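You operate a simulated robot arm through the tools that you are given. There is no shell and no other tool. Be economical: measure what you need, move in short steps, check, and stop when the job is done.

Carry out the task below with a simulated two-armed robot. There is one attempt and no reset: what you move stays moved.

JOB
Shut the middle bench drawer. Switch the tester switch on. Turn the red knob to 1. Put the yellow filter cartridge from the right end of the steel bench on the top wire shelf and the blue filter cartridge on the packing table top beside the blue press. Take the yellow card and put it on the shelf under the steel bench. Lift the orange bin lid open. Any order will do.

Only the result counts: the job must be done as asked and must still hold three seconds after the hand-in. Knocking over, shifting, dropping, spilling or breaking anything else fails it. A push-on lid holds only when it is set on centred and level and pressed home; a screw cap is set on level and turned clockwise until tight.

ROBOT AND FRAMES
Two 7-joint arms with two-finger parallel grippers on one trunk, on a base that drives. Base frame: it is fixed to the floor where the robot stands at the start and does not move with it; the origin is under the middle of the robot, x ahead of it, y to its left, z up. Readings come in mm, rad, newtons and seconds.
The left shoulder is at the start at [50, 158, 1033], the right one opposite. With the tool pointing down near the work surface each hand reaches from about 240 to 660 mm from the robot's upright axis, wherever it stands, measured 20 degrees to its own side. Places, roughly: filter cartridge [-1000, -1750, 750]; middle bench drawer [700, 100, 700]; orange bin lid [-5400, 1500, 600]; packing table top beside the blue press (17x65 cm) [-4240, 140, 800]; red knob [1000, 100, 900]; shelf under the steel bench [-600, -1400, 200]; tester switch [900, 200, 900]; top wire shelf [-1700, -2300, 900]; yellow card [-1500, -2000, 1250]. Payload 3.91 kg a hand.
Tool frame (each hand has its own): the origin (TCP) lies between the finger pads and is the grasp point; the fingertips stand 30 mm ahead of it; z points along the fingers, y is the line along which they close. The gripper opens to 110 mm. The fingers are 20 mm wide and 10 mm thick; the gripper's body (48 by 112 mm) begins 55 mm behind the TCP.
Orientation is told as [roll, pitch, yaw] about the base's x, y, z axes, in that order, counted from this pose: with the fingers straight down and closing along the base's y, the tool's x points along the base's -x, its y along +y and its z along -z.

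CONTROLS
- The arms move only by the tool jog_arm. It takes "left_rows", "right_rows" or both (then of equal length, played together; a hand with none holds still); each is a list of rows, each a list of 3 entries, a list of its own where there are three numbers: the shift along the tool's x, y, z in m, then the turn, a rotation vector about the tool's x, y, z in rad, then the gripper command, from -1 (shut) to 1 (fully open), values between in proportion. In form: [[[x, y, z], [rx, ry, rz], claw], ...]. A call has 1 to 8 rows; each row shifts and turns the commanded pose from where the row before left it, along the tool's axes as they then stand. Rows are played at 5 a second. More than 50 mm and 0.15 rad between two rows, or a gripper value outside its range, and nothing of the call is played. A pose out of reach is approached as far as the arm can. The call stops where the force on the tool passes 40 N (or 10 N more than at its start, if that is more) or the arm is blocked; 0.2 s more then pass. Each finger travels about 153 mm/s and halts on what it meets, pressing with about 37 N; the grip force reading is that of the motor and also rises with nothing between the fingers. The clock runs only during rows and for 0.2 s after the last one: add rows that do not move to give the fingers time. The reply holds the time, the measured pose of the TCP, the force on the tool along the base axes, the opening and the grip force, in the units named above and with some noise, with the torque about the TCP (base axes, N m) and any sound that the robot's microphone picked up.
- Cameras (640 x 400 px; columns grow to the right, rows downward): "scene" is now at [131.4, 11.7, 1196.5]; the picture's right is [0.13, -0.99, 0.00], its down [-0.32, -0.04, -0.95] and it looks along [0.94, 0.12, -0.32] (base axes); focal length 214 px, centre (320, 200). "left" rides on the left gripper at [73, -17, -103] in its tool frame; the picture's right is [0.23, 0.97, 0.00], its down [-0.76, 0.18, -0.62] and it looks along [-0.61, 0.14, 0.78] (tool axes); focal length 222 px, centre (320, 200). "right" rides on the right gripper at [73, 17, -103] in its tool frame; the picture's right is [-0.23, 0.97, 0.00], its down [-0.76, -0.18, -0.62] and it looks along [-0.61, -0.14, 0.78] (tool axes); focal length 222 px, centre (320, 200). There is no depth. A picture from a camera that has moved, and an enlarged one, comes with that camera's place and axes in the base frame and with its lens.
- snapshot(camera): a new picture of that camera. The clock stands still meanwhile.
- move_column(by): slides the trunk up (or, below 0, down) by that many mm; the arms and the scene camera ride with it, the base frame stays. It gives what a move gives, with no picture.
- base_move(legs): drives the robot by 1 to 6 legs, each [ahead, turn to the left] in mm and rad, along the robot's own axes; the way and the turn of a leg run together, so that a leg with both is an arc; at most 1500 mm and 3.142 rad a leg. The arms and the cameras ride along, it lands a little off, and it stops where it bumps. It gives what a move gives.
- head_to(pan, tilt): turns the head with the scene camera to pan (to the left, within 1.396 rad either way) and tilt (down, from -0.506 to 1.204), counted from straight ahead of the robot. It gives what a move gives.
- enlarge(camera, box): a new picture of the part [left, top, right, bottom] of that camera's present view, enlarged. The clock stands still meanwhile.
- finish_job(): hands the job in; it is judged then, once.

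Go step by step. Nothing tells you exact positions but the pictures and the camera data: compare them with the known pose of the tool, close in by small moves and look again before you grip or let go. The budget is 165 turns and 122 pictures, counting those below and the enlarged ones. Unless the task says otherwise, let go and move clear before handing in.

The tools are called after ">>>" by a JSON object that holds its "name" and its "arguments". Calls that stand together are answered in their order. jog_arm: Moves the arms, as the interface text tells. Its arguments: {"type":"object","properties":{"left_rows":{"type":"array"},"right_rows":{"type":"array"}},"required":[]} The other tools are called the same way: move_column (by) slides the trunk up or down; base_move (legs) drives the base; head_to (pan, tilt) turns the head that bears the scene camera; snapshot (camera) takes a picture; enlarge (camera, box) takes an enlarged picture of a part of a camera's view; finish_job () hands the job in.

At the start:

```text
t: 0.0
left_tool_pos: [289.5, 179.2, 1162.9]
left_ee_rot: [-0.002, 0.0, 0.001]
left_ft_force: [0.0, 0.0, 0.5]
left_ft_torque: [0.01, 0.0, -0.03]
left_finger_gap: 110.1
left_finger_force: 0.1
right_tool_pos: [379.9, -132.3, 1129.9]
right_ee_rot: [0.001, 0.0, -0.003]
right_ft_force: [-0.3, 0.3, 0.1]
right_ft_torque: [0.01, 0.02, 0.0]
right_finger_gap: 110.1
right_finger_force: 0.0
trunk travel left (down, up): [-275.0, 207.0]
robot x, y, heading: [-2.0, -1.2, 0.001]
head pan, tilt: [0.129, 0.323]
```

scene: 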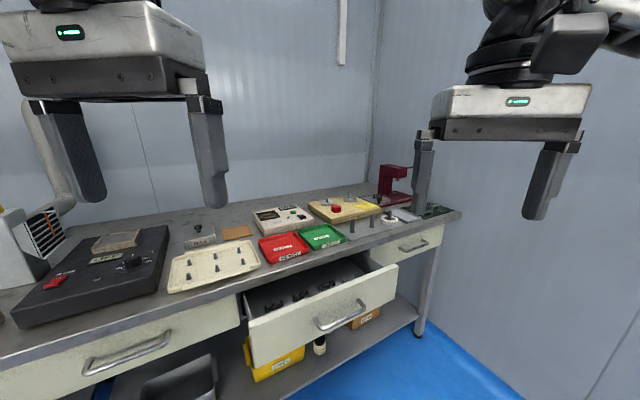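
right: 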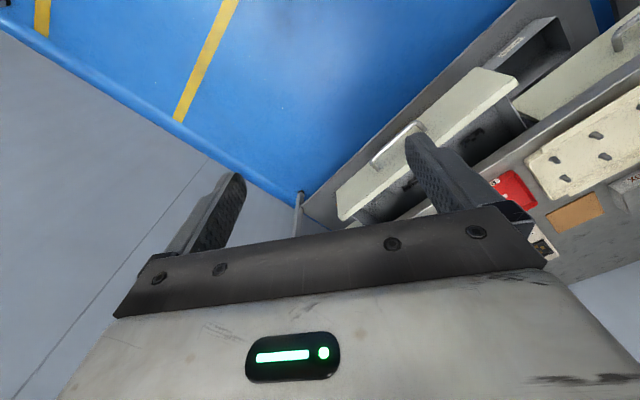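
left: 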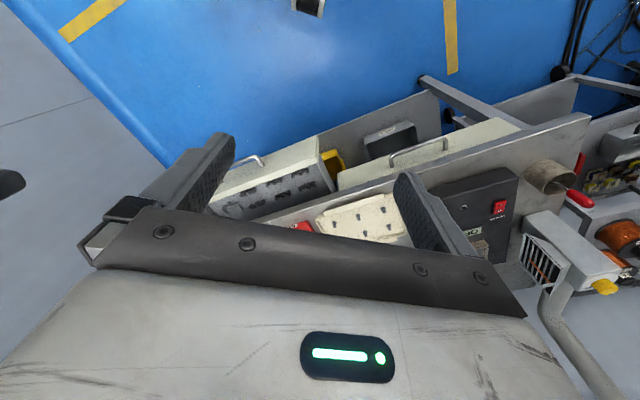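

The bench is ahead with the middle drawer open, and a tester and a red-knob panel stand on top. I'll look closer first.

>>> {"name": "enlarge", "arguments": {"camera": "scene", "box": [160, 150, 460, 390]}}

>>> {"name": "enlarge", "arguments": {"camera": "scene", "box": [0, 180, 280, 360]}}

```text
1.67 times, centred on (310, 270) of scene
camera zoom: at [131.4, 11.7, 1196.5], right [0.13, -0.99, 0.0], down [-0.32, -0.04, -0.95], along [0.94, 0.12, -0.32], focal length 358 px, centre (337, 83)
```

zoom: 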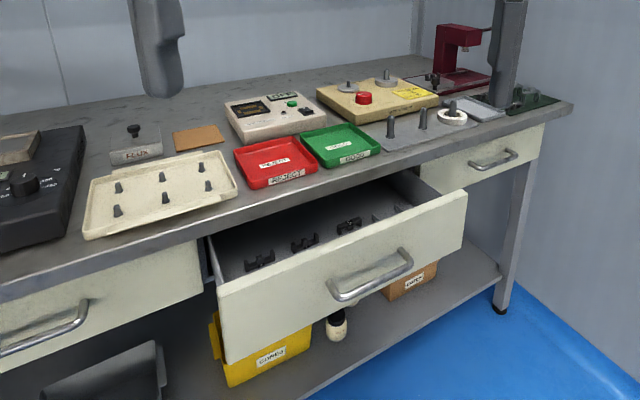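

```text
2.22 times, centred on (140, 270) of scene
camera zoom: at [131.4, 11.7, 1196.5], right [0.13, -0.99, 0.0], down [-0.32, -0.04, -0.95], along [0.94, 0.12, -0.32], focal length 477 px, centre (720, 44)
```

zoom: 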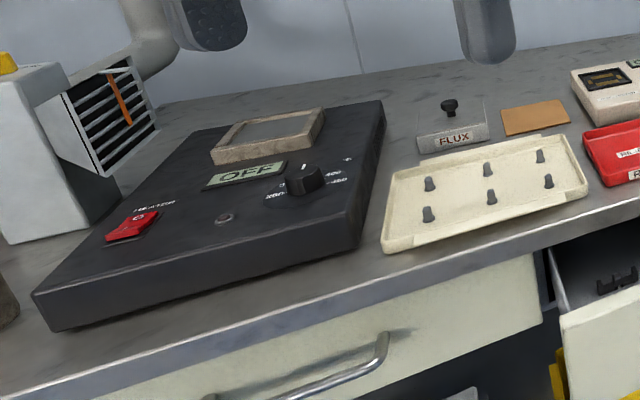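

The beige box near [850,240] looks like the tester, and the panel near [970,50] carries the red knob. I'll enlarge both.

>>> {"name": "enlarge", "arguments": {"camera": "scene", "box": [245, 190, 325, 240]}}

>>> {"name": "enlarge", "arguments": {"camera": "scene", "box": [300, 185, 390, 240]}}

>>> {"name": "enlarge", "arguments": {"camera": "scene", "box": [235, 245, 415, 370]}}

```text
8.00 times, centred on (285, 215) of scene
camera zoom: at [131.4, 11.7, 1196.5], right [0.13, -0.99, 0.0], down [-0.32, -0.04, -0.95], along [0.94, 0.12, -0.32], focal length 1716 px, centre (600, 80)
```

zoom: 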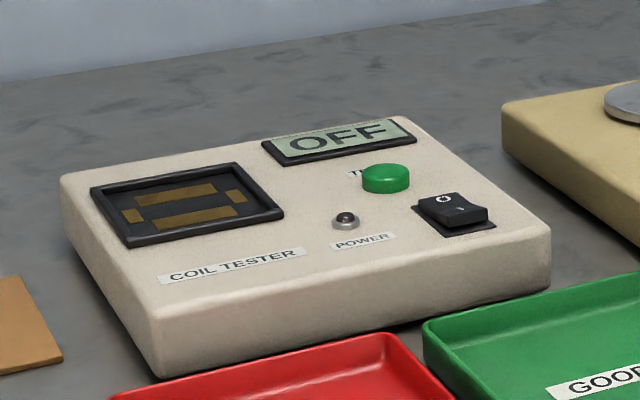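

```text
7.11 times, centred on (345, 212) of scene
camera zoom: at [131.4, 11.7, 1196.5], right [0.13, -0.99, 0.0], down [-0.32, -0.04, -0.95], along [0.94, 0.12, -0.32], focal length 1525 px, centre (142, 111)
```

zoom: 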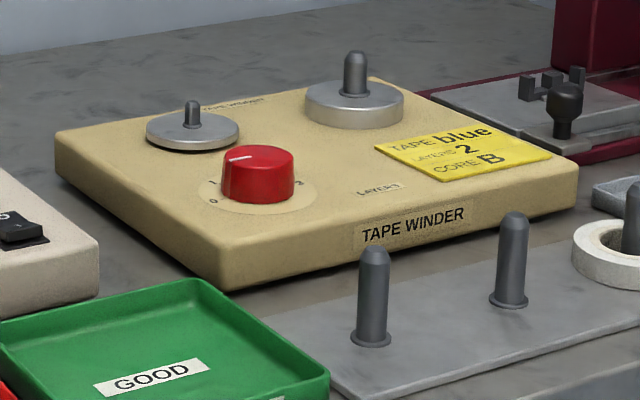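

```text
3.20 times, centred on (325, 308) of scene
camera zoom: at [131.4, 11.7, 1196.5], right [0.13, -0.99, 0.0], down [-0.32, -0.04, -0.95], along [0.94, 0.12, -0.32], focal length 686 px, centre (304, -144)
```

zoom: 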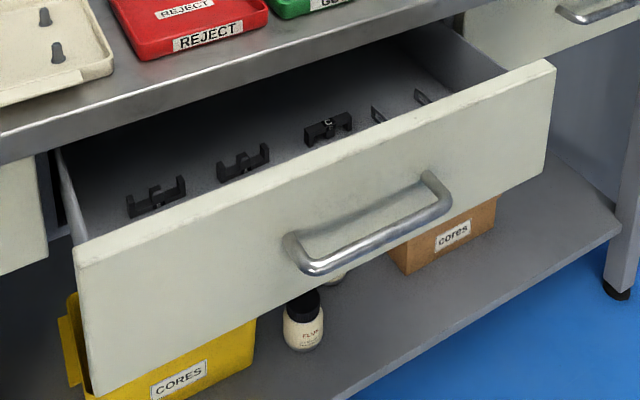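

The bench top sits at about z 823. The bench is yawed about 0.65 rad, and the drawer handle is near [573, 15, 727]. I'll drive to a spot squarely in front of the open drawer.

>>> {"name": "base_move", "arguments": {"legs": [[0, -0.918], [300, 0], [0, 1.57]]}}

>>> {"name": "head_to", "arguments": {"pan": 0.0, "tilt": 0.6}}

>>> {"name": "snapshot", "arguments": {"camera": "scene"}}

```text
t: 8.3
left_tool_pos: [294.0, 87.4, 1162.5]
left_ee_rot: [-0.003, -0.001, 0.69]
left_ft_force: [0.3, 0.2, 0.2]
left_ft_torque: [-0.01, 0.01, -0.02]
left_finger_gap: 109.8
left_finger_force: 0.0
right_tool_pos: [561.9, -95.3, 1129.7]
right_ee_rot: [0.002, -0.003, 0.69]
right_ft_force: [-0.3, 0.8, -0.7]
right_ft_torque: [-0.02, -0.01, 0.02]
right_finger_gap: 110.2
right_finger_force: 0.1
trunk travel left (down, up): [-275.0, 207.0]
robot x, y, heading: [186.8, -236.4, 0.69]
head pan, tilt: [0.129, 0.323]
```

```text
t: 9.0
left_tool_pos: [294.7, 86.7, 1162.1]
left_ee_rot: [-0.001, 0.001, 0.688]
left_ft_force: [-0.4, 0.7, -0.7]
left_ft_torque: [0.0, 0.02, -0.03]
left_finger_gap: 110.2
left_finger_force: 0.1
right_tool_pos: [563.0, -95.7, 1130.1]
right_ee_rot: [0.001, -0.001, 0.688]
right_ft_force: [-0.4, -0.3, 0.8]
right_ft_torque: [0.01, 0.01, -0.02]
right_finger_gap: 109.8
right_finger_force: 0.0
trunk travel left (down, up): [-275.0, 207.0]
robot x, y, heading: [183.2, -235.4, 0.684]
head pan, tilt: [0.0, 0.6]
```

```text
113 pictures are left
camera scene: at [282.2, -154.7, 1171.2], right [0.64, -0.77, 0.0], down [-0.44, -0.36, -0.83], along [0.64, 0.52, -0.56], focal length 214 px, centre (320, 200)
```

scene: 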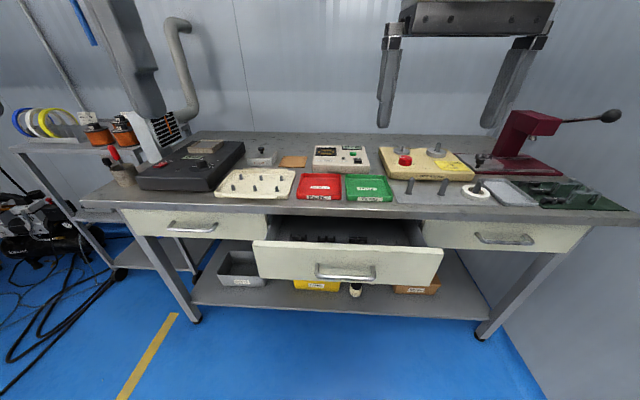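

Now I see the bench squarely. I'll lower the closed right gripper in front of the drawer face, right of the handle, then tilt it forward.

>>> {"name": "jog_arm", "arguments": {"right_rows": [[[0, -0.004, 0.05], [0, 0, 0], -1], [[0, -0.004, 0.05], [0, 0, 0], -1], [[0, -0.004, 0.05], [0, 0, 0], -1], [[0, -0.004, 0.05], [0, 0, 0], -1], [[0, -0.004, 0.05], [0, 0, 0], -1], [[0, -0.004, 0.05], [0, 0, 0], -1], [[0, -0.004, 0.05], [0, 0, 0], -1], [[0, -0.004, 0.048], [0, 0, 0], -1]]}}

>>> {"name": "jog_arm", "arguments": {"right_rows": [[[0, 0, 0], [0, -0.15, 0], -1], [[0, 0, 0], [0, -0.15, 0], -1], [[0, 0, 0], [0, -0.15, 0], -1], [[0, 0, 0], [0, -0.15, 0], -1], [[0, 0, 0], [0, -0.15, 0], -1]]}}

>>> {"name": "snapshot", "arguments": {"camera": "scene"}}

>>> {"name": "snapshot", "arguments": {"camera": "right"}}

```text
refused: row 1 steps farther than a row can; nothing moved
```

```text
t: 10.2
left_tool_pos: [294.3, 88.2, 1161.5]
left_ee_rot: [-0.001, -0.002, 0.688]
left_ft_force: [-0.6, 0.8, -0.5]
left_ft_torque: [0.03, 0.01, -0.01]
left_finger_gap: 110.2
left_finger_force: 0.0
right_tool_pos: [563.5, -96.4, 1131.3]
right_ee_rot: [0.001, -0.752, 0.685]
right_ft_force: [0.8, -0.3, 0.6]
right_ft_torque: [0.05, -0.01, 0.0]
right_finger_gap: 0.0
right_finger_force: 36.8
trunk travel left (down, up): [-275.0, 207.0]
robot x, y, heading: [182.8, -236.6, 0.69]
head pan, tilt: [0.0, 0.6]
```

```text
112 pictures are left
camera scene: at [282.2, -154.8, 1171.2], right [0.64, -0.77, 0.0], down [-0.44, -0.36, -0.83], along [0.64, 0.52, -0.56], focal length 214 px, centre (320, 200)
```

scene: 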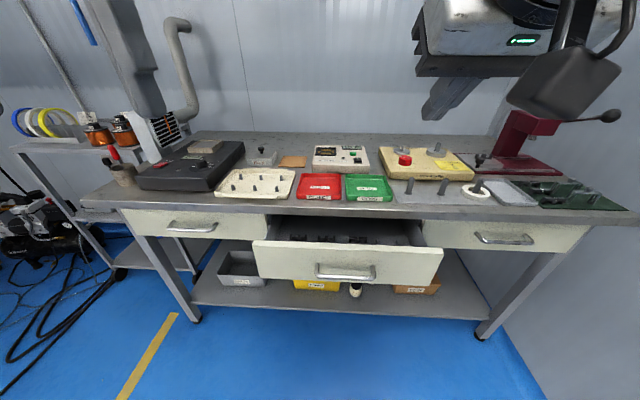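

```text
111 pictures are left
camera right: at [455.6, -162.4, 1155.5], right [-0.49, 0.86, 0.16], down [0.21, -0.06, 0.98], along [0.85, 0.51, -0.16], focal length 222 px, centre (320, 200)
```

right: 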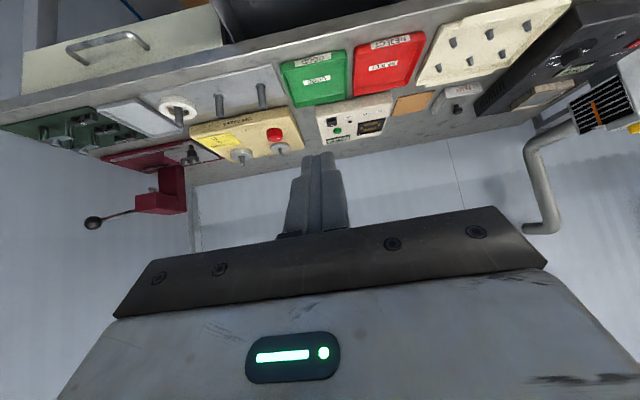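

>>> {"name": "jog_arm", "arguments": {"right_rows": [[[0.0334, -0.003, 0.0358], [0, 0, 0], -1], [[0.0334, -0.003, 0.0358], [0, 0, 0], -1], [[0.0334, -0.003, 0.0358], [0, 0, 0], -1], [[0.0334, -0.003, 0.0358], [0, 0, 0], -1], [[0.0334, -0.003, 0.0358], [0, 0, 0], -1], [[0.0334, -0.003, 0.0358], [0, 0, 0], -1], [[0.0334, -0.003, 0.0358], [0, 0, 0], -1], [[0.0334, -0.003, 0.0358], [0, 0, 0], -1]]}}

>>> {"name": "snapshot", "arguments": {"camera": "scene"}}

>>> {"name": "snapshot", "arguments": {"camera": "right"}}

```text
t: 12.0
left_tool_pos: [293.2, 87.8, 1162.1]
left_ee_rot: [-0.003, 0.001, 0.689]
left_ft_force: [-0.4, 1.2, -0.3]
left_ft_torque: [0.01, -0.01, 0.0]
left_finger_gap: 110.1
left_finger_force: 0.0
right_tool_pos: [579.2, -104.3, 740.7]
right_ee_rot: [0.008, -0.755, 0.682]
right_ft_force: [0.5, -0.7, -0.6]
right_ft_torque: [0.06, -0.07, 0.01]
right_finger_gap: 0.1
right_finger_force: 37.3
right hand out of reach, approached as far as the arm can: row 5
trunk travel left (down, up): [-275.0, 207.0]
robot x, y, heading: [184.7, -237.7, 0.687]
head pan, tilt: [0.0, 0.6]
```

```text
110 pictures are left
camera scene: at [281.6, -153.4, 1171.0], right [0.64, -0.77, 0.0], down [-0.44, -0.36, -0.82], along [0.64, 0.52, -0.57], focal length 214 px, centre (320, 200)
```

scene: 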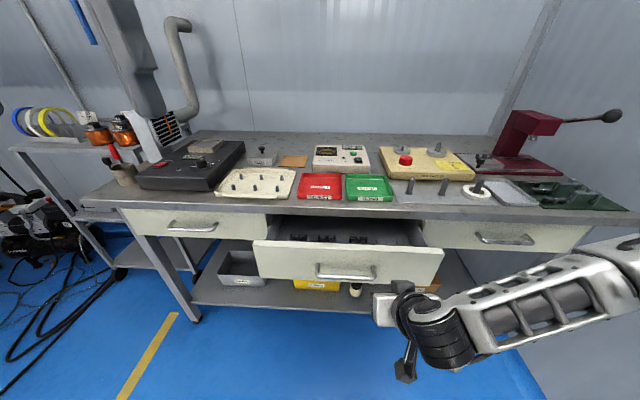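

```text
109 pictures are left
camera right: at [471.7, -170.1, 766.2], right [-0.49, 0.86, 0.16], down [0.22, -0.06, 0.97], along [0.85, 0.51, -0.16], focal length 222 px, centre (320, 200)
```

right: 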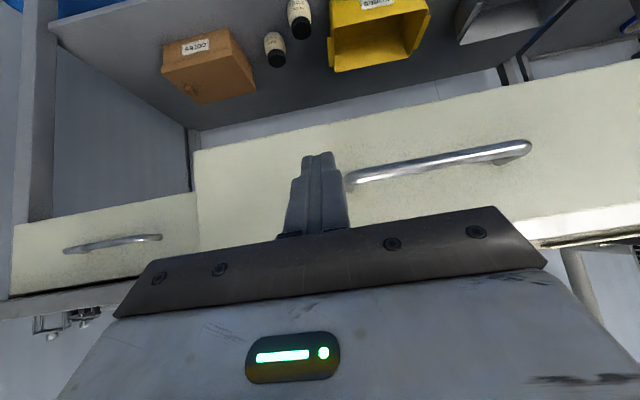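

>>> {"name": "jog_arm", "arguments": {"right_rows": [[[0, -0.025, 0], [0, 0, 0], -1], [[-0.0146, 0, 0.0136], [0, 0, 0], -1], [[-0.0146, 0, 0.0136], [0, 0, 0], -1], [[-0.0146, 0, 0.0136], [0, 0, 0], -1], [[-0.0073, 0, 0.0068], [0, 0, 0], -1], [[-0.0073, 0, 0.0068], [0, 0, 0], -1], [[-0.0073, 0, 0.0068], [0, 0, 0], -1], [[-0.0073, 0, 0.0068], [0, 0, 0], -1]]}}

>>> {"name": "snapshot", "arguments": {"camera": "right"}}

```text
t: 13.8
left_tool_pos: [294.6, 87.8, 1162.0]
left_ee_rot: [-0.001, -0.001, 0.687]
left_ft_force: [-0.8, 1.0, 0.2]
left_ft_torque: [0.01, 0.0, 0.01]
left_finger_gap: 110.2
left_finger_force: 0.0
right_tool_pos: [673.9, -65.8, 739.3]
right_ee_rot: [0.001, -0.751, 0.687]
right_ft_force: [-0.7, 0.0, 0.1]
right_ft_torque: [0.02, -0.01, -0.03]
right_finger_gap: 0.0
right_finger_force: 36.6
trunk travel left (down, up): [-275.0, 207.0]
robot x, y, heading: [182.7, -239.5, 0.691]
head pan, tilt: [0.0, 0.6]
```

```text
108 pictures are left
camera right: at [567.2, -130.7, 764.2], right [-0.49, 0.86, 0.16], down [0.21, -0.06, 0.98], along [0.85, 0.51, -0.16], focal length 222 px, centre (320, 200)
```

right: 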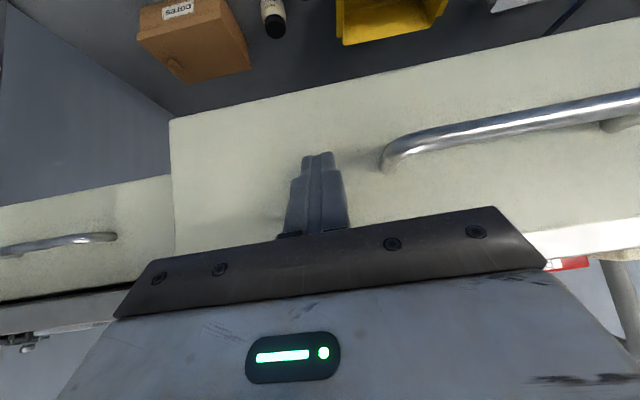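

The tip is about to touch or just touching the drawer face, so I keep pushing.

>>> {"name": "jog_arm", "arguments": {"right_rows": [[[-0.0073, 0, 0.0068], [0, 0, 0], -1], [[-0.0073, 0, 0.0068], [0, 0, 0], -1], [[-0.0073, 0, 0.0068], [0, 0, 0], -1], [[-0.0073, 0, 0.0068], [0, 0, 0], -1], [[-0.0073, 0, 0.0068], [0, 0, 0], -1], [[-0.0073, 0, 0.0068], [0, 0, 0], -1], [[-0.0073, 0, 0.0068], [0, 0, 0], -1], [[-0.0073, 0, 0.0068], [0, 0, 0], -1]]}}

>>> {"name": "snapshot", "arguments": {"camera": "right"}}

```text
t: 15.6
left_tool_pos: [294.2, 88.0, 1162.7]
left_ee_rot: [-0.002, 0.001, 0.691]
left_ft_force: [1.2, 0.1, 0.0]
left_ft_torque: [-0.01, 0.02, -0.05]
left_finger_gap: 110.0
left_finger_force: 0.0
right_tool_pos: [735.5, -13.4, 739.2]
right_ee_rot: [0.001, -0.752, 0.686]
right_ft_force: [-0.1, 0.4, 0.1]
right_ft_torque: [-0.01, 0.03, 0.0]
right_finger_gap: 0.0
right_finger_force: 36.7
trunk travel left (down, up): [-275.0, 207.0]
robot x, y, heading: [186.7, -235.6, 0.689]
head pan, tilt: [0.0, 0.6]
```

```text
107 pictures are left
camera right: at [629.2, -79.7, 764.0], right [-0.49, 0.86, 0.16], down [0.21, -0.06, 0.98], along [0.84, 0.51, -0.16], focal length 222 px, centre (320, 200)
```

right: 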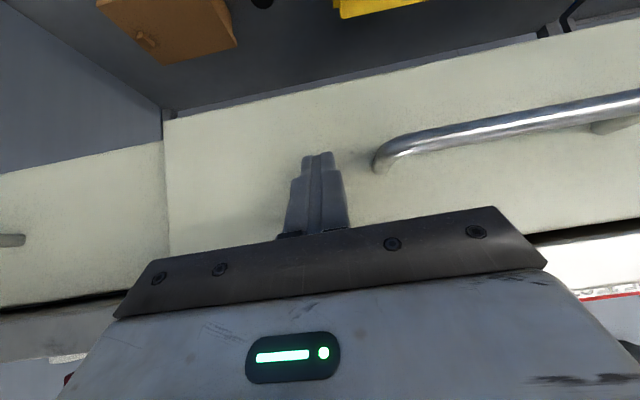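

>>> {"name": "jog_arm", "arguments": {"right_rows": [[[-0.0036, 0, 0.0034], [0, 0, 0], -1], [[-0.0036, 0, 0.0034], [0, 0, 0], -1], [[-0.0036, 0, 0.0034], [0, 0, 0], -1], [[-0.0036, 0, 0.0034], [0, 0, 0], -1], [[-0.0036, 0, 0.0034], [0, 0, 0], -1], [[-0.0036, 0, 0.0034], [0, 0, 0], -1], [[-0.0036, 0, 0.0034], [0, 0, 0], -1], [[-0.0036, 0, 0.0034], [0, 0, 0], -1]]}}

>>> {"name": "snapshot", "arguments": {"camera": "right"}}

```text
t: 17.2
left_tool_pos: [293.1, 86.5, 1162.4]
left_ee_rot: [-0.002, -0.001, 0.688]
left_ft_force: [-0.4, -0.3, -0.7]
left_ft_torque: [0.01, 0.03, 0.01]
left_finger_gap: 109.8
left_finger_force: 0.0
right_tool_pos: [755.0, 3.4, 733.7]
right_ee_rot: [0.005, -0.736, 0.685]
right_ft_force: [-9.7, -8.1, 2.5]
right_ft_torque: [-0.01, 0.09, -0.01]
right_finger_gap: 0.1
right_finger_force: 37.1
trunk travel left (down, up): [-275.0, 207.0]
robot x, y, heading: [181.1, -237.0, 0.684]
head pan, tilt: [0.0, 0.6]
stopped in row 8 (right hand): the force on the tool passed its limit at 46 N (the readings are from after the stop); the commanded pose is now the measured one
```

```text
106 pictures are left
camera right: at [649.3, -61.7, 761.7], right [-0.49, 0.86, 0.16], down [0.23, -0.05, 0.97], along [0.84, 0.51, -0.17], focal length 222 px, centre (320, 200)
```

right: 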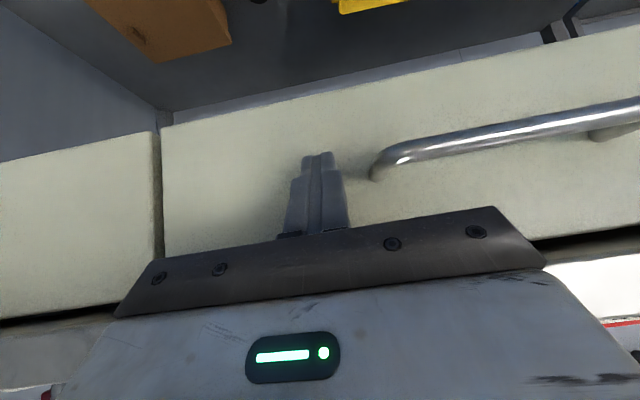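

The drawer is flush with its neighbours. I'll back off, raise the hand, and then drive closer for the switch and knob.

>>> {"name": "jog_arm", "arguments": {"right_rows": [[[0.0328, 0, -0.0306], [0, 0, 0], -1], [[0.0328, 0, -0.0306], [0, 0, 0], -1], [[0.0328, 0, -0.0306], [0, 0, 0], -1], [[0.0328, 0, -0.0306], [0, 0, 0], -1], [[-0.0334, 0, -0.0358], [0, 0.0, 0], -1], [[-0.0334, 0, -0.0358], [0, 0, 0], -1], [[-0.0334, 0, -0.0358], [0, 0, 0], -1], [[-0.0334, 0, -0.0358], [0, 0, 0], -1]]}}

>>> {"name": "jog_arm", "arguments": {"right_rows": [[[-0.0334, 0, -0.0358], [0, 0, 0], -1], [[-0.0334, 0, -0.0358], [0, 0, 0], -1], [[0, 0, 0], [0, 0.15, 0], -1], [[0, 0, 0], [0, 0.15, 0], -1], [[0, 0, 0], [0, 0.15, 0], -1], [[0, 0, 0], [0, 0.15, 0], -1], [[0, 0, 0], [0, 0.136, 0], -1]]}}

>>> {"name": "snapshot", "arguments": {"camera": "scene"}}

```text
t: 19.1
left_tool_pos: [294.3, 87.4, 1162.5]
left_ee_rot: [-0.002, 0.001, 0.687]
left_ft_force: [0.2, 0.3, 0.6]
left_ft_torque: [0.02, -0.01, -0.02]
left_finger_gap: 110.1
left_finger_force: 0.2
right_tool_pos: [622.5, -107.1, 934.4]
right_ee_rot: [0.002, -0.738, 0.688]
right_ft_force: [0.0, 0.0, -0.2]
right_ft_torque: [0.0, 0.0, -0.02]
right_finger_gap: 0.0
right_finger_force: 36.9
trunk travel left (down, up): [-275.0, 207.0]
robot x, y, heading: [182.8, -235.9, 0.689]
head pan, tilt: [0.0, 0.6]
```

```text
t: 20.6
left_tool_pos: [294.2, 86.4, 1161.4]
left_ee_rot: [-0.003, -0.001, 0.687]
left_ft_force: [-0.1, 0.0, -0.2]
left_ft_torque: [-0.02, -0.02, 0.0]
left_finger_gap: 110.0
left_finger_force: 0.0
right_tool_pos: [622.9, -107.6, 1031.3]
right_ee_rot: [0.002, -0.001, 0.687]
right_ft_force: [1.0, 1.2, 0.2]
right_ft_torque: [0.0, 0.02, 0.03]
right_finger_gap: 0.1
right_finger_force: 36.2
trunk travel left (down, up): [-275.0, 207.0]
robot x, y, heading: [184.1, -237.1, 0.691]
head pan, tilt: [0.0, 0.6]
```

```text
105 pictures are left
camera scene: at [281.9, -155.2, 1171.2], right [0.63, -0.77, 0.0], down [-0.44, -0.36, -0.83], along [0.64, 0.52, -0.56], focal length 214 px, centre (320, 200)
```

scene: 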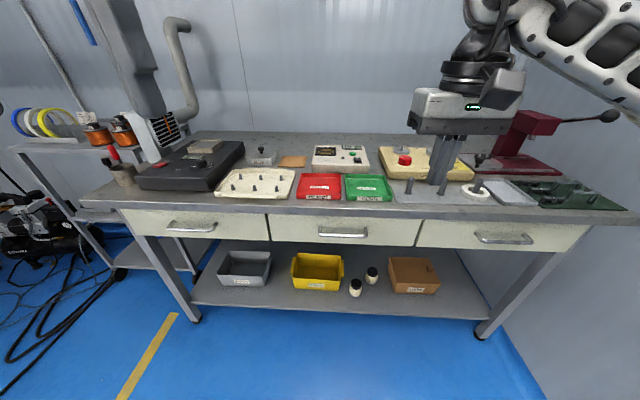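

>>> {"name": "base_move", "arguments": {"legs": [[250, 0]]}}

>>> {"name": "head_to", "arguments": {"pan": -0.15, "tilt": 0.7}}

>>> {"name": "snapshot", "arguments": {"camera": "scene"}}

>>> {"name": "snapshot", "arguments": {"camera": "right"}}

```text
t: 22.5
left_tool_pos: [487.7, 247.1, 1162.1]
left_ee_rot: [-0.002, 0.0, 0.69]
left_ft_force: [0.9, 0.2, -0.3]
left_ft_torque: [-0.02, 0.0, 0.01]
left_finger_gap: 110.0
left_finger_force: 0.1
right_tool_pos: [817.2, 52.2, 1031.2]
right_ee_rot: [0.003, -0.004, 0.69]
right_ft_force: [0.1, 1.1, 0.3]
right_ft_torque: [0.0, 0.0, -0.01]
right_finger_gap: 0.0
right_finger_force: 36.5
trunk travel left (down, up): [-275.0, 207.0]
robot x, y, heading: [378.1, -75.5, 0.689]
head pan, tilt: [0.0, 0.6]
```

```text
t: 23.2
left_tool_pos: [488.2, 246.1, 1162.4]
left_ee_rot: [-0.001, 0.0, 0.69]
left_ft_force: [0.8, 0.3, 0.9]
left_ft_torque: [-0.02, -0.03, -0.02]
left_finger_gap: 110.0
left_finger_force: 0.1
right_tool_pos: [817.1, 53.3, 1030.8]
right_ee_rot: [0.003, -0.004, 0.689]
right_ft_force: [0.4, 0.3, -0.5]
right_ft_torque: [-0.02, -0.04, -0.03]
right_finger_gap: 0.2
right_finger_force: 36.4
trunk travel left (down, up): [-275.0, 207.0]
robot x, y, heading: [375.0, -76.3, 0.691]
head pan, tilt: [-0.15, 0.7]
```

```text
104 pictures are left
camera scene: at [480.8, -8.0, 1162.6], right [0.51, -0.86, 0.0], down [-0.55, -0.33, -0.77], along [0.66, 0.39, -0.64], focal length 214 px, centre (320, 200)
```

scene: 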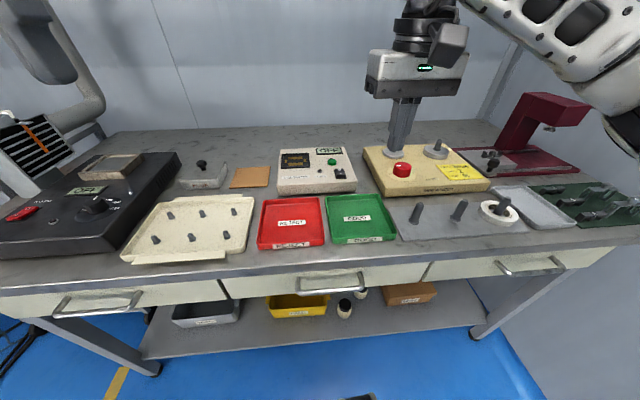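

```text
103 pictures are left
camera right: at [749.2, 18.4, 1133.3], right [-0.44, 0.9, 0.0], down [0.7, 0.34, 0.63], along [0.56, 0.28, -0.78], focal length 222 px, centre (320, 200)
```

right: 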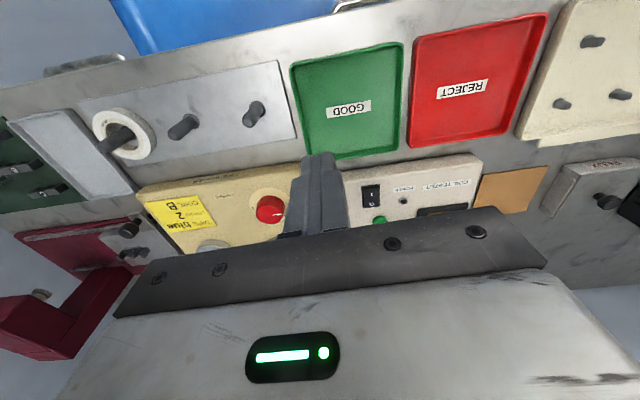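

>>> {"name": "enlarge", "arguments": {"camera": "scene", "box": [320, 145, 360, 195]}}

>>> {"name": "enlarge", "arguments": {"camera": "scene", "box": [365, 140, 435, 200]}}

>>> {"name": "enlarge", "arguments": {"camera": "right", "box": [345, 170, 405, 220]}}

```text
8.00 times, centred on (340, 170) of scene
camera zoom: at [480.8, -8.0, 1162.6], right [0.51, -0.86, 0.0], down [-0.55, -0.33, -0.77], along [0.66, 0.39, -0.64], focal length 1716 px, centre (160, 440)
```

zoom: 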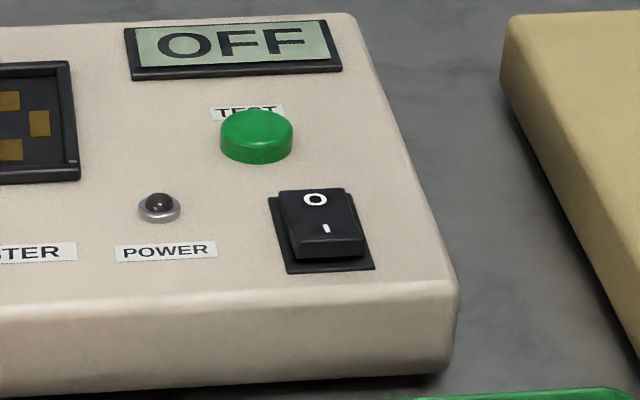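

```text
6.67 times, centred on (400, 170) of scene
camera zoom: at [480.8, -8.0, 1162.6], right [0.51, -0.86, 0.0], down [-0.55, -0.33, -0.77], along [0.66, 0.39, -0.64], focal length 1430 px, centre (-213, 400)
```

zoom: 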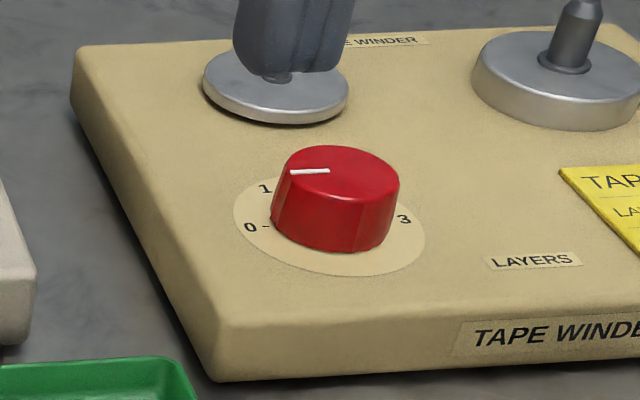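

```text
8.00 times, centred on (375, 195) of right
camera zoom: at [749.2, 18.4, 1133.3], right [-0.44, 0.9, 0.0], down [0.7, 0.34, 0.63], along [0.56, 0.28, -0.78], focal length 1777 px, centre (-120, 240)
```

zoom: 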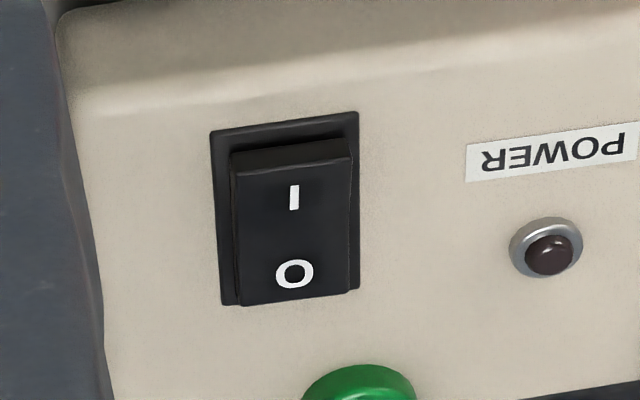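

The rocker's raised I end is at about (893,175,870). I'll move the closed fingertips above it.

>>> {"name": "jog_arm", "arguments": {"right_rows": [[[-0.034, 0.0114, 0], [0, 0, 0], -1], [[-0.034, 0.0114, 0], [0, 0, 0], -1], [[-0.034, 0.0114, 0], [0, 0, 0], -1], [[-0.034, 0.0114, 0], [0, 0, 0], -1], [[0, 0, 0.04], [0, 0, 0], -1], [[0, 0, 0.04], [0, 0, 0], -1], [[0, 0, 0.03], [0, 0, 0], -1]]}}

>>> {"name": "enlarge", "arguments": {"camera": "right", "box": [260, 110, 380, 210]}}

>>> {"name": "enlarge", "arguments": {"camera": "scene", "box": [300, 120, 380, 200]}}

```text
t: 24.8
left_tool_pos: [488.6, 246.7, 1162.6]
left_ee_rot: [-0.003, 0.001, 0.69]
left_ft_force: [0.1, -0.4, -0.7]
left_ft_torque: [0.04, 0.0, 0.0]
left_finger_gap: 109.9
left_finger_force: 0.3
right_tool_pos: [892.6, 173.0, 922.5]
right_ee_rot: [0.002, -0.004, 0.69]
right_ft_force: [0.8, 0.0, 0.7]
right_ft_torque: [-0.01, 0.0, 0.01]
right_finger_gap: 0.2
right_finger_force: 36.9
trunk travel left (down, up): [-275.0, 207.0]
robot x, y, heading: [373.2, -79.7, 0.689]
head pan, tilt: [-0.15, 0.7]
```

```text
4.00 times, centred on (320, 160) of right
camera zoom: at [826.3, 139.1, 1025.1], right [-0.44, 0.9, 0.0], down [0.7, 0.34, 0.63], along [0.56, 0.28, -0.78], focal length 888 px, centre (320, 360)
```

zoom: 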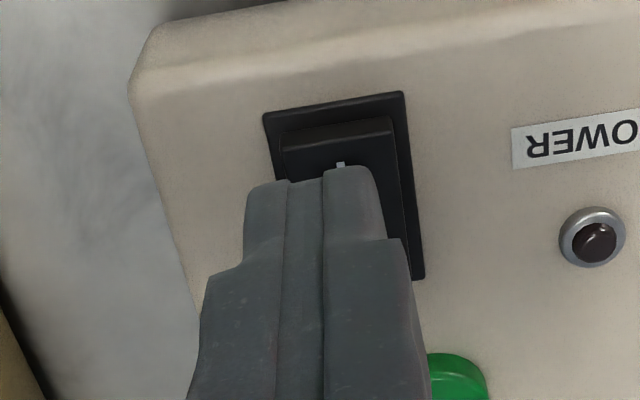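

```text
5.00 times, centred on (340, 160) of scene
camera zoom: at [480.9, -8.0, 1162.6], right [0.51, -0.86, 0.0], down [-0.55, -0.33, -0.76], along [0.66, 0.39, -0.64], focal length 1072 px, centre (220, 400)
```

zoom: 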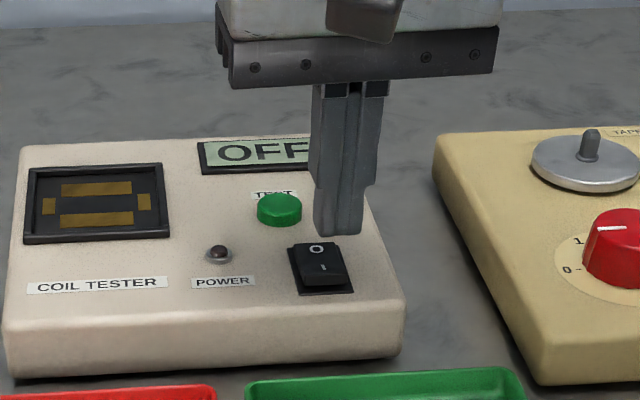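

>>> {"name": "jog_arm", "arguments": {"right_rows": [[[0, 0.003, 0.01], [0, 0, 0], -1], [[0, 0, 0.006], [0, 0, 0], -1], [[0, 0, 0.004], [0, 0, 0], -1], [[0, 0, 0.004], [0, 0, 0], -1], [[0, 0, 0.003], [0, 0, 0], -1], [[0, 0, 0.003], [0, 0, 0], -1]]}}

>>> {"name": "enlarge", "arguments": {"camera": "scene", "box": [300, 120, 380, 200]}}

```text
t: 26.2
left_tool_pos: [486.3, 245.2, 1163.2]
left_ee_rot: [-0.002, -0.004, 0.69]
left_ft_force: [-0.2, -0.5, 0.7]
left_ft_torque: [0.02, -0.02, 0.0]
left_finger_gap: 110.1
left_finger_force: 0.0
right_tool_pos: [890.5, 176.9, 895.5]
right_ee_rot: [0.002, -0.012, 0.688]
right_ft_force: [3.0, -2.6, 24.9]
right_ft_torque: [0.05, -0.33, 0.24]
right_finger_gap: 0.0
right_finger_force: 36.9
trunk travel left (down, up): [-275.0, 207.0]
robot x, y, heading: [378.7, -76.4, 0.689]
head pan, tilt: [-0.15, 0.7]
```

```text
5.00 times, centred on (340, 160) of scene
camera zoom: at [479.2, -9.2, 1163.3], right [0.51, -0.86, 0.0], down [-0.55, -0.33, -0.77], along [0.66, 0.39, -0.64], focal length 1072 px, centre (220, 400)
```

zoom: 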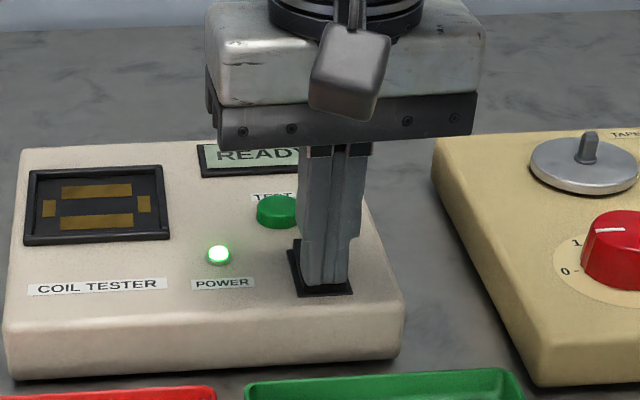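

The tester shows READY with its lamp lit, so it is on. I'll lift and move toward the red knob to view it.

>>> {"name": "jog_arm", "arguments": {"right_rows": [[[0, 0, -0.048], [0, 0, 0], -1], [[0, 0, -0.047], [0, 0, 0], -1], [[0.027, -0.0405, 0], [0, 0, 0], -1], [[0.027, -0.0405, 0], [0, 0, 0], -1]]}}

>>> {"name": "enlarge", "arguments": {"camera": "right", "box": [220, 130, 310, 220]}}

>>> {"name": "enlarge", "arguments": {"camera": "scene", "box": [300, 130, 440, 200]}}

```text
t: 27.2
left_tool_pos: [486.9, 245.9, 1162.1]
left_ee_rot: [-0.001, -0.003, 0.689]
left_ft_force: [0.8, 0.0, 1.0]
left_ft_torque: [0.0, -0.01, 0.0]
left_finger_gap: 109.8
left_finger_force: 0.1
right_tool_pos: [902.0, 81.4, 987.1]
right_ee_rot: [0.004, -0.003, 0.69]
right_ft_force: [-0.1, -0.4, -0.2]
right_ft_torque: [-0.03, 0.01, -0.02]
right_finger_gap: 0.0
right_finger_force: 36.8
trunk travel left (down, up): [-275.0, 207.0]
robot x, y, heading: [378.5, -74.1, 0.689]
head pan, tilt: [-0.15, 0.7]
```

```text
4.44 times, centred on (265, 175) of right
camera zoom: at [834.4, 47.4, 1089.8], right [-0.44, 0.9, 0.0], down [0.7, 0.35, 0.63], along [0.56, 0.28, -0.78], focal length 987 px, centre (564, 311)
```

zoom: 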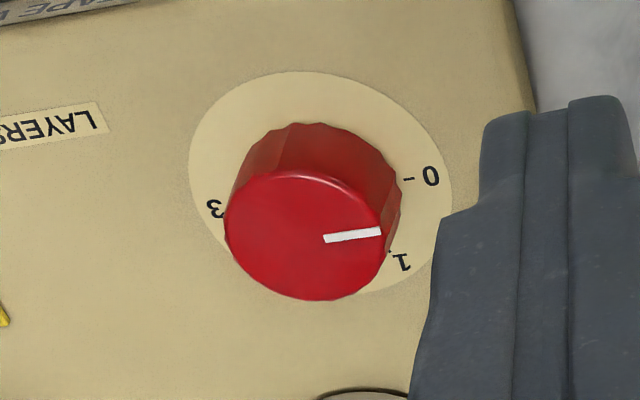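

```text
4.57 times, centred on (370, 165) of scene
camera zoom: at [480.9, -8.5, 1162.6], right [0.51, -0.86, 0.0], down [-0.55, -0.33, -0.77], along [0.66, 0.39, -0.64], focal length 980 px, centre (91, 360)
```

zoom: 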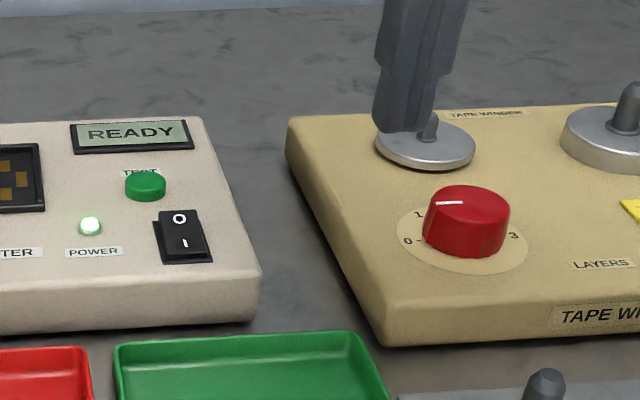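

The knob is at about (986,51) with its top near z 890, pointing at 0. The "1" mark is about 57° clockwise. I'll pre-rotate the gripper and hover above the knob.

>>> {"name": "jog_arm", "arguments": {"right_rows": [[[-0.0227, -0.0385, 0], [0, 0, 0], 0.3], [[-0.0227, -0.0385, 0], [0, 0, 0], 0.3], [[0, 0, 0], [0, 0, -0.125], 0.3], [[0, 0, 0], [0, 0, -0.125], 0.3], [[0, 0, 0], [0, 0, -0.125], 0.3], [[0, 0, 0], [0, 0, -0.125], 0.3], [[0, 0, 0.04], [0, 0, 0], 0.3]]}}

>>> {"name": "snapshot", "arguments": {"camera": "right"}}

>>> {"name": "enlarge", "arguments": {"camera": "scene", "box": [340, 110, 460, 200]}}

```text
t: 28.8
left_tool_pos: [488.6, 246.6, 1164.0]
left_ee_rot: [-0.002, 0.002, 0.689]
left_ft_force: [-0.1, -0.3, 0.8]
left_ft_torque: [0.02, -0.01, 0.02]
left_finger_gap: 110.2
left_finger_force: 0.0
right_tool_pos: [983.8, 49.9, 948.0]
right_ee_rot: [0.002, -0.007, 1.001]
right_ft_force: [0.3, 0.4, -0.2]
right_ft_torque: [-0.02, -0.01, 0.02]
right_finger_gap: 71.5
right_finger_force: 0.0
right hand out of reach, approached as far as the arm can: row 5, 6
trunk travel left (down, up): [-275.0, 207.0]
robot x, y, heading: [377.0, -72.6, 0.689]
head pan, tilt: [-0.15, 0.7]
```

```text
94 pictures are left
camera right: at [930.0, -3.0, 1049.2], right [-0.7, 0.72, 0.0], down [0.56, 0.54, 0.63], along [0.45, 0.44, -0.78], focal length 222 px, centre (320, 200)
```

right: 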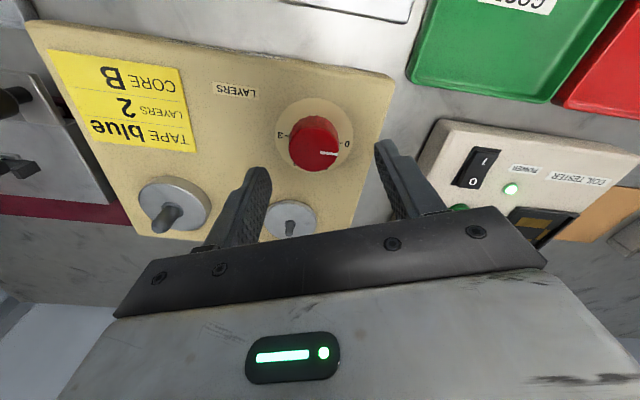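

```text
4.44 times, centred on (400, 155) of scene
camera zoom: at [481.0, -8.1, 1162.6], right [0.51, -0.86, 0.0], down [-0.55, -0.33, -0.76], along [0.66, 0.39, -0.64], focal length 953 px, centre (-36, 400)
```

zoom: 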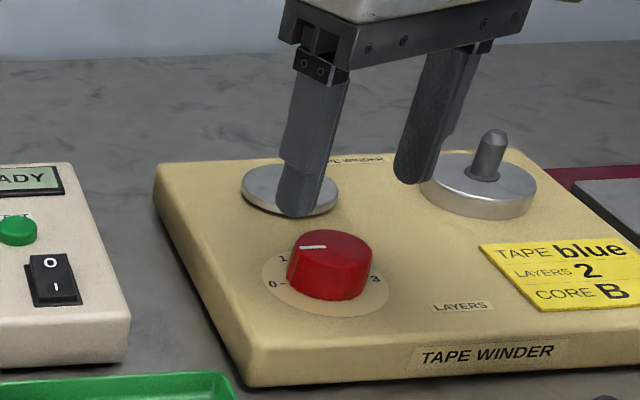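

>>> {"name": "jog_arm", "arguments": {"right_rows": [[[0.001, -0.003, 0], [0, 0, 0.1], 0.3], [[0, 0, 0.02], [0, 0, 0.08], 0.3], [[0, 0, 0.015], [0, 0, 0], 0.3], [[0, 0, 0.008], [0, 0, 0], 0.3], [[0, 0, 0.005], [0, 0, 0], 0.3]]}}

>>> {"name": "snapshot", "arguments": {"camera": "right"}}

>>> {"name": "enlarge", "arguments": {"camera": "scene", "box": [340, 110, 460, 200]}}

```text
t: 30.0
left_tool_pos: [486.8, 246.4, 1162.2]
left_ee_rot: [0.0, 0.0, 0.689]
left_ft_force: [-0.2, -0.2, -0.2]
left_ft_torque: [0.0, -0.03, 0.0]
left_finger_gap: 110.0
left_finger_force: 0.1
right_tool_pos: [986.1, 46.7, 899.7]
right_ee_rot: [0.003, -0.007, 0.82]
right_ft_force: [0.3, 0.3, -0.8]
right_ft_torque: [0.01, 0.01, 0.0]
right_finger_gap: 71.5
right_finger_force: 0.1
trunk travel left (down, up): [-275.0, 207.0]
robot x, y, heading: [378.0, -78.1, 0.689]
head pan, tilt: [-0.15, 0.7]
```

```text
92 pictures are left
camera right: at [923.8, 4.6, 1001.0], right [-0.56, 0.83, 0.0], down [0.65, 0.43, 0.63], along [0.52, 0.35, -0.78], focal length 222 px, centre (320, 200)
```

right: 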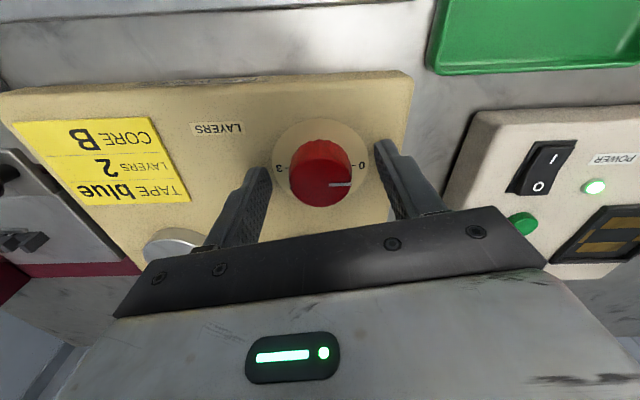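

```text
4.44 times, centred on (400, 155) of scene
camera zoom: at [480.8, -8.1, 1162.6], right [0.51, -0.86, 0.0], down [-0.55, -0.33, -0.76], along [0.66, 0.39, -0.64], focal length 953 px, centre (-36, 400)
```

zoom: 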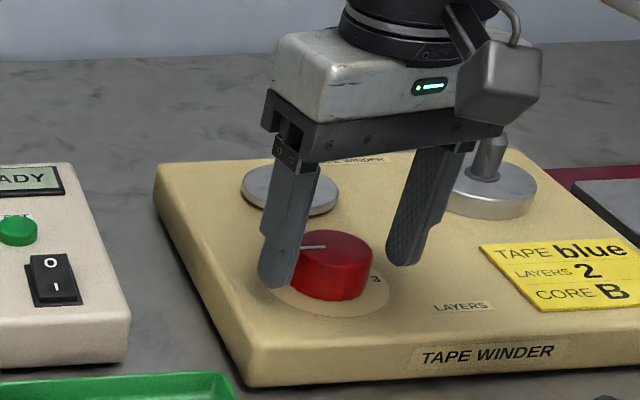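

The knob sits between the fingers, so I'll close on it.

>>> {"name": "jog_arm", "arguments": {"right_rows": [[[0, 0, 0], [0, 0, 0], -0.5], [[0, 0, 0], [0, 0, 0], -0.5], [[0, 0, 0], [0, 0, 0], -0.5]]}}

>>> {"name": "jog_arm", "arguments": {"right_rows": [[[0, 0, 0], [0, 0, 0.14], -0.5], [[0, 0, 0], [0, 0, 0.14], -0.5], [[0, 0, 0], [0, 0, 0.14], -0.5], [[0, 0, 0], [0, 0, 0.14], -0.5], [[0, 0, 0], [0, 0, 0.14], -0.5], [[0, 0, 0], [0, 0, 0.14], -0.5], [[0, 0, 0], [0, 0, 0.14], -0.5]]}}

>>> {"name": "snapshot", "arguments": {"camera": "right"}}

>>> {"name": "enlarge", "arguments": {"camera": "scene", "box": [340, 110, 460, 200]}}

```text
t: 30.8
left_tool_pos: [487.6, 246.2, 1162.3]
left_ee_rot: [-0.001, 0.0, 0.689]
left_ft_force: [0.4, 0.8, -0.4]
left_ft_torque: [0.0, -0.02, 0.0]
left_finger_gap: 110.0
left_finger_force: 0.0
right_tool_pos: [987.9, 45.6, 898.8]
right_ee_rot: [-0.001, -0.005, 0.819]
right_ft_force: [9.3, -5.7, 2.0]
right_ft_torque: [-0.26, -0.46, -0.11]
right_finger_gap: 41.6
right_finger_force: 45.3
trunk travel left (down, up): [-275.0, 207.0]
robot x, y, heading: [379.4, -76.0, 0.689]
head pan, tilt: [-0.15, 0.7]
```

```text
t: 32.4
left_tool_pos: [487.5, 249.5, 1162.2]
left_ee_rot: [-0.006, 0.003, 0.69]
left_ft_force: [-0.3, 0.1, 0.8]
left_ft_torque: [0.01, -0.02, -0.01]
left_finger_gap: 110.0
left_finger_force: 0.0
right_tool_pos: [984.5, 53.8, 898.2]
right_ee_rot: [0.015, 0.001, -0.154]
right_ft_force: [-2.4, 32.8, -1.3]
right_ft_torque: [0.33, -0.32, 0.29]
right_finger_gap: 41.8
right_finger_force: 45.2
trunk travel left (down, up): [-275.0, 207.0]
robot x, y, heading: [376.4, -74.6, 0.691]
head pan, tilt: [-0.15, 0.7]
```

```text
90 pictures are left
camera right: at [914.8, 79.9, 1001.6], right [0.37, 0.93, 0.01], down [0.72, -0.3, 0.62], along [0.58, -0.22, -0.78], focal length 222 px, centre (320, 200)
```

right: 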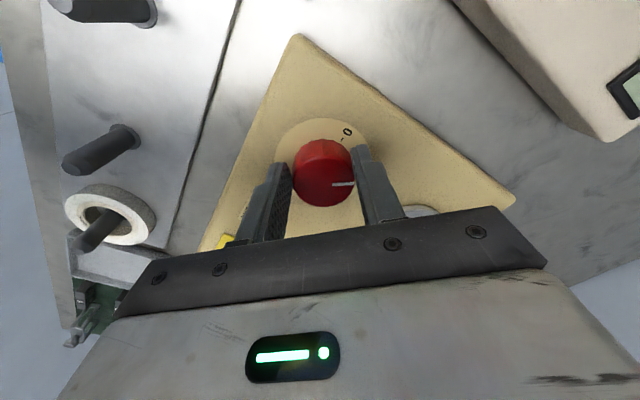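

```text
4.44 times, centred on (400, 155) of scene
camera zoom: at [480.5, -4.8, 1162.3], right [0.51, -0.86, 0.0], down [-0.55, -0.33, -0.76], along [0.66, 0.39, -0.65], focal length 953 px, centre (-36, 400)
```

zoom: 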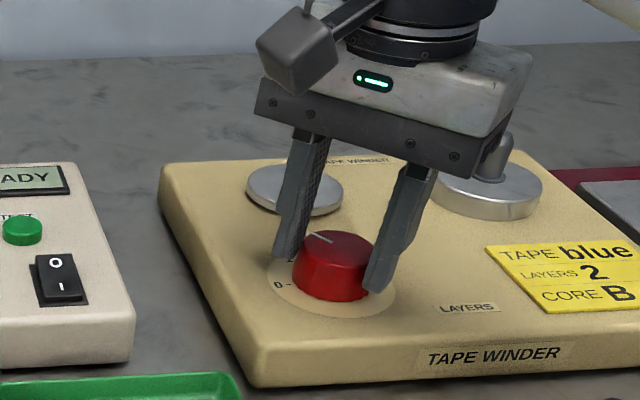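

>>> {"name": "jog_arm", "arguments": {"right_rows": [[[0, 0, 0], [0, 0, 0], 0.3], [[0, 0, 0], [0, 0, 0], 0.3], [[0, 0, -0.03], [0, 0, 0], 0.3], [[0, 0, -0.04], [0, 0, 0], 0.3]]}}

>>> {"name": "enlarge", "arguments": {"camera": "right", "box": [260, 90, 380, 210]}}

>>> {"name": "enlarge", "arguments": {"camera": "scene", "box": [365, 140, 435, 200]}}

```text
t: 33.4
left_tool_pos: [487.9, 246.2, 1162.1]
left_ee_rot: [-0.002, -0.001, 0.689]
left_ft_force: [-0.4, -0.2, -0.8]
left_ft_torque: [0.02, -0.02, -0.01]
left_finger_gap: 110.0
left_finger_force: 0.1
right_tool_pos: [987.7, 47.0, 966.3]
right_ee_rot: [0.004, 0.001, -0.159]
right_ft_force: [-0.2, -1.2, -0.2]
right_ft_torque: [0.01, 0.0, 0.0]
right_finger_gap: 71.5
right_finger_force: 0.0
trunk travel left (down, up): [-275.0, 207.0]
robot x, y, heading: [377.2, -76.9, 0.69]
head pan, tilt: [-0.15, 0.7]
```

```text
3.33 times, centred on (320, 150) of right
camera zoom: at [917.4, 75.2, 1070.1], right [0.38, 0.93, 0.0], down [0.72, -0.3, 0.62], along [0.58, -0.23, -0.78], focal length 740 px, centre (320, 367)
```

zoom: 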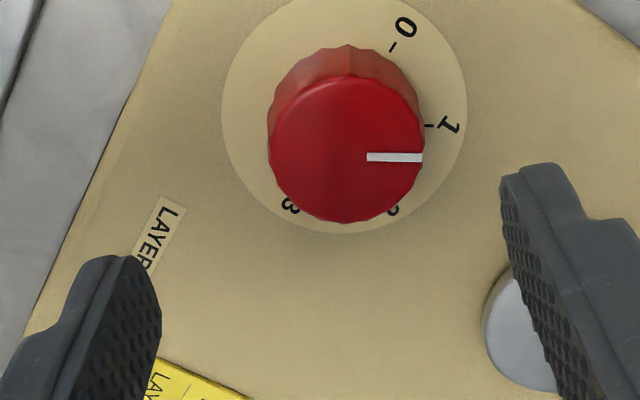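

```text
6.67 times, centred on (400, 170) of scene
camera zoom: at [480.6, -8.0, 1162.5], right [0.51, -0.86, 0.0], down [-0.55, -0.33, -0.77], along [0.66, 0.39, -0.64], focal length 1430 px, centre (-213, 400)
```

zoom: 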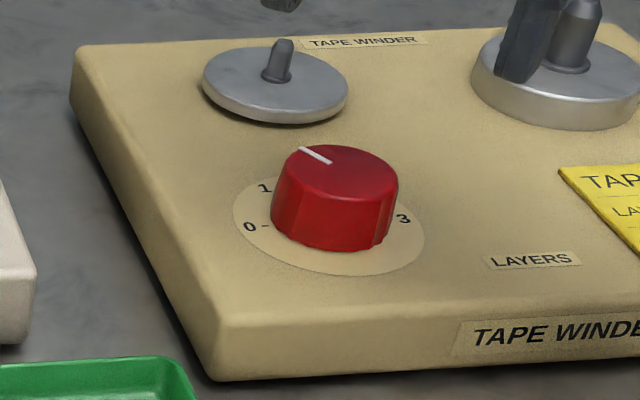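

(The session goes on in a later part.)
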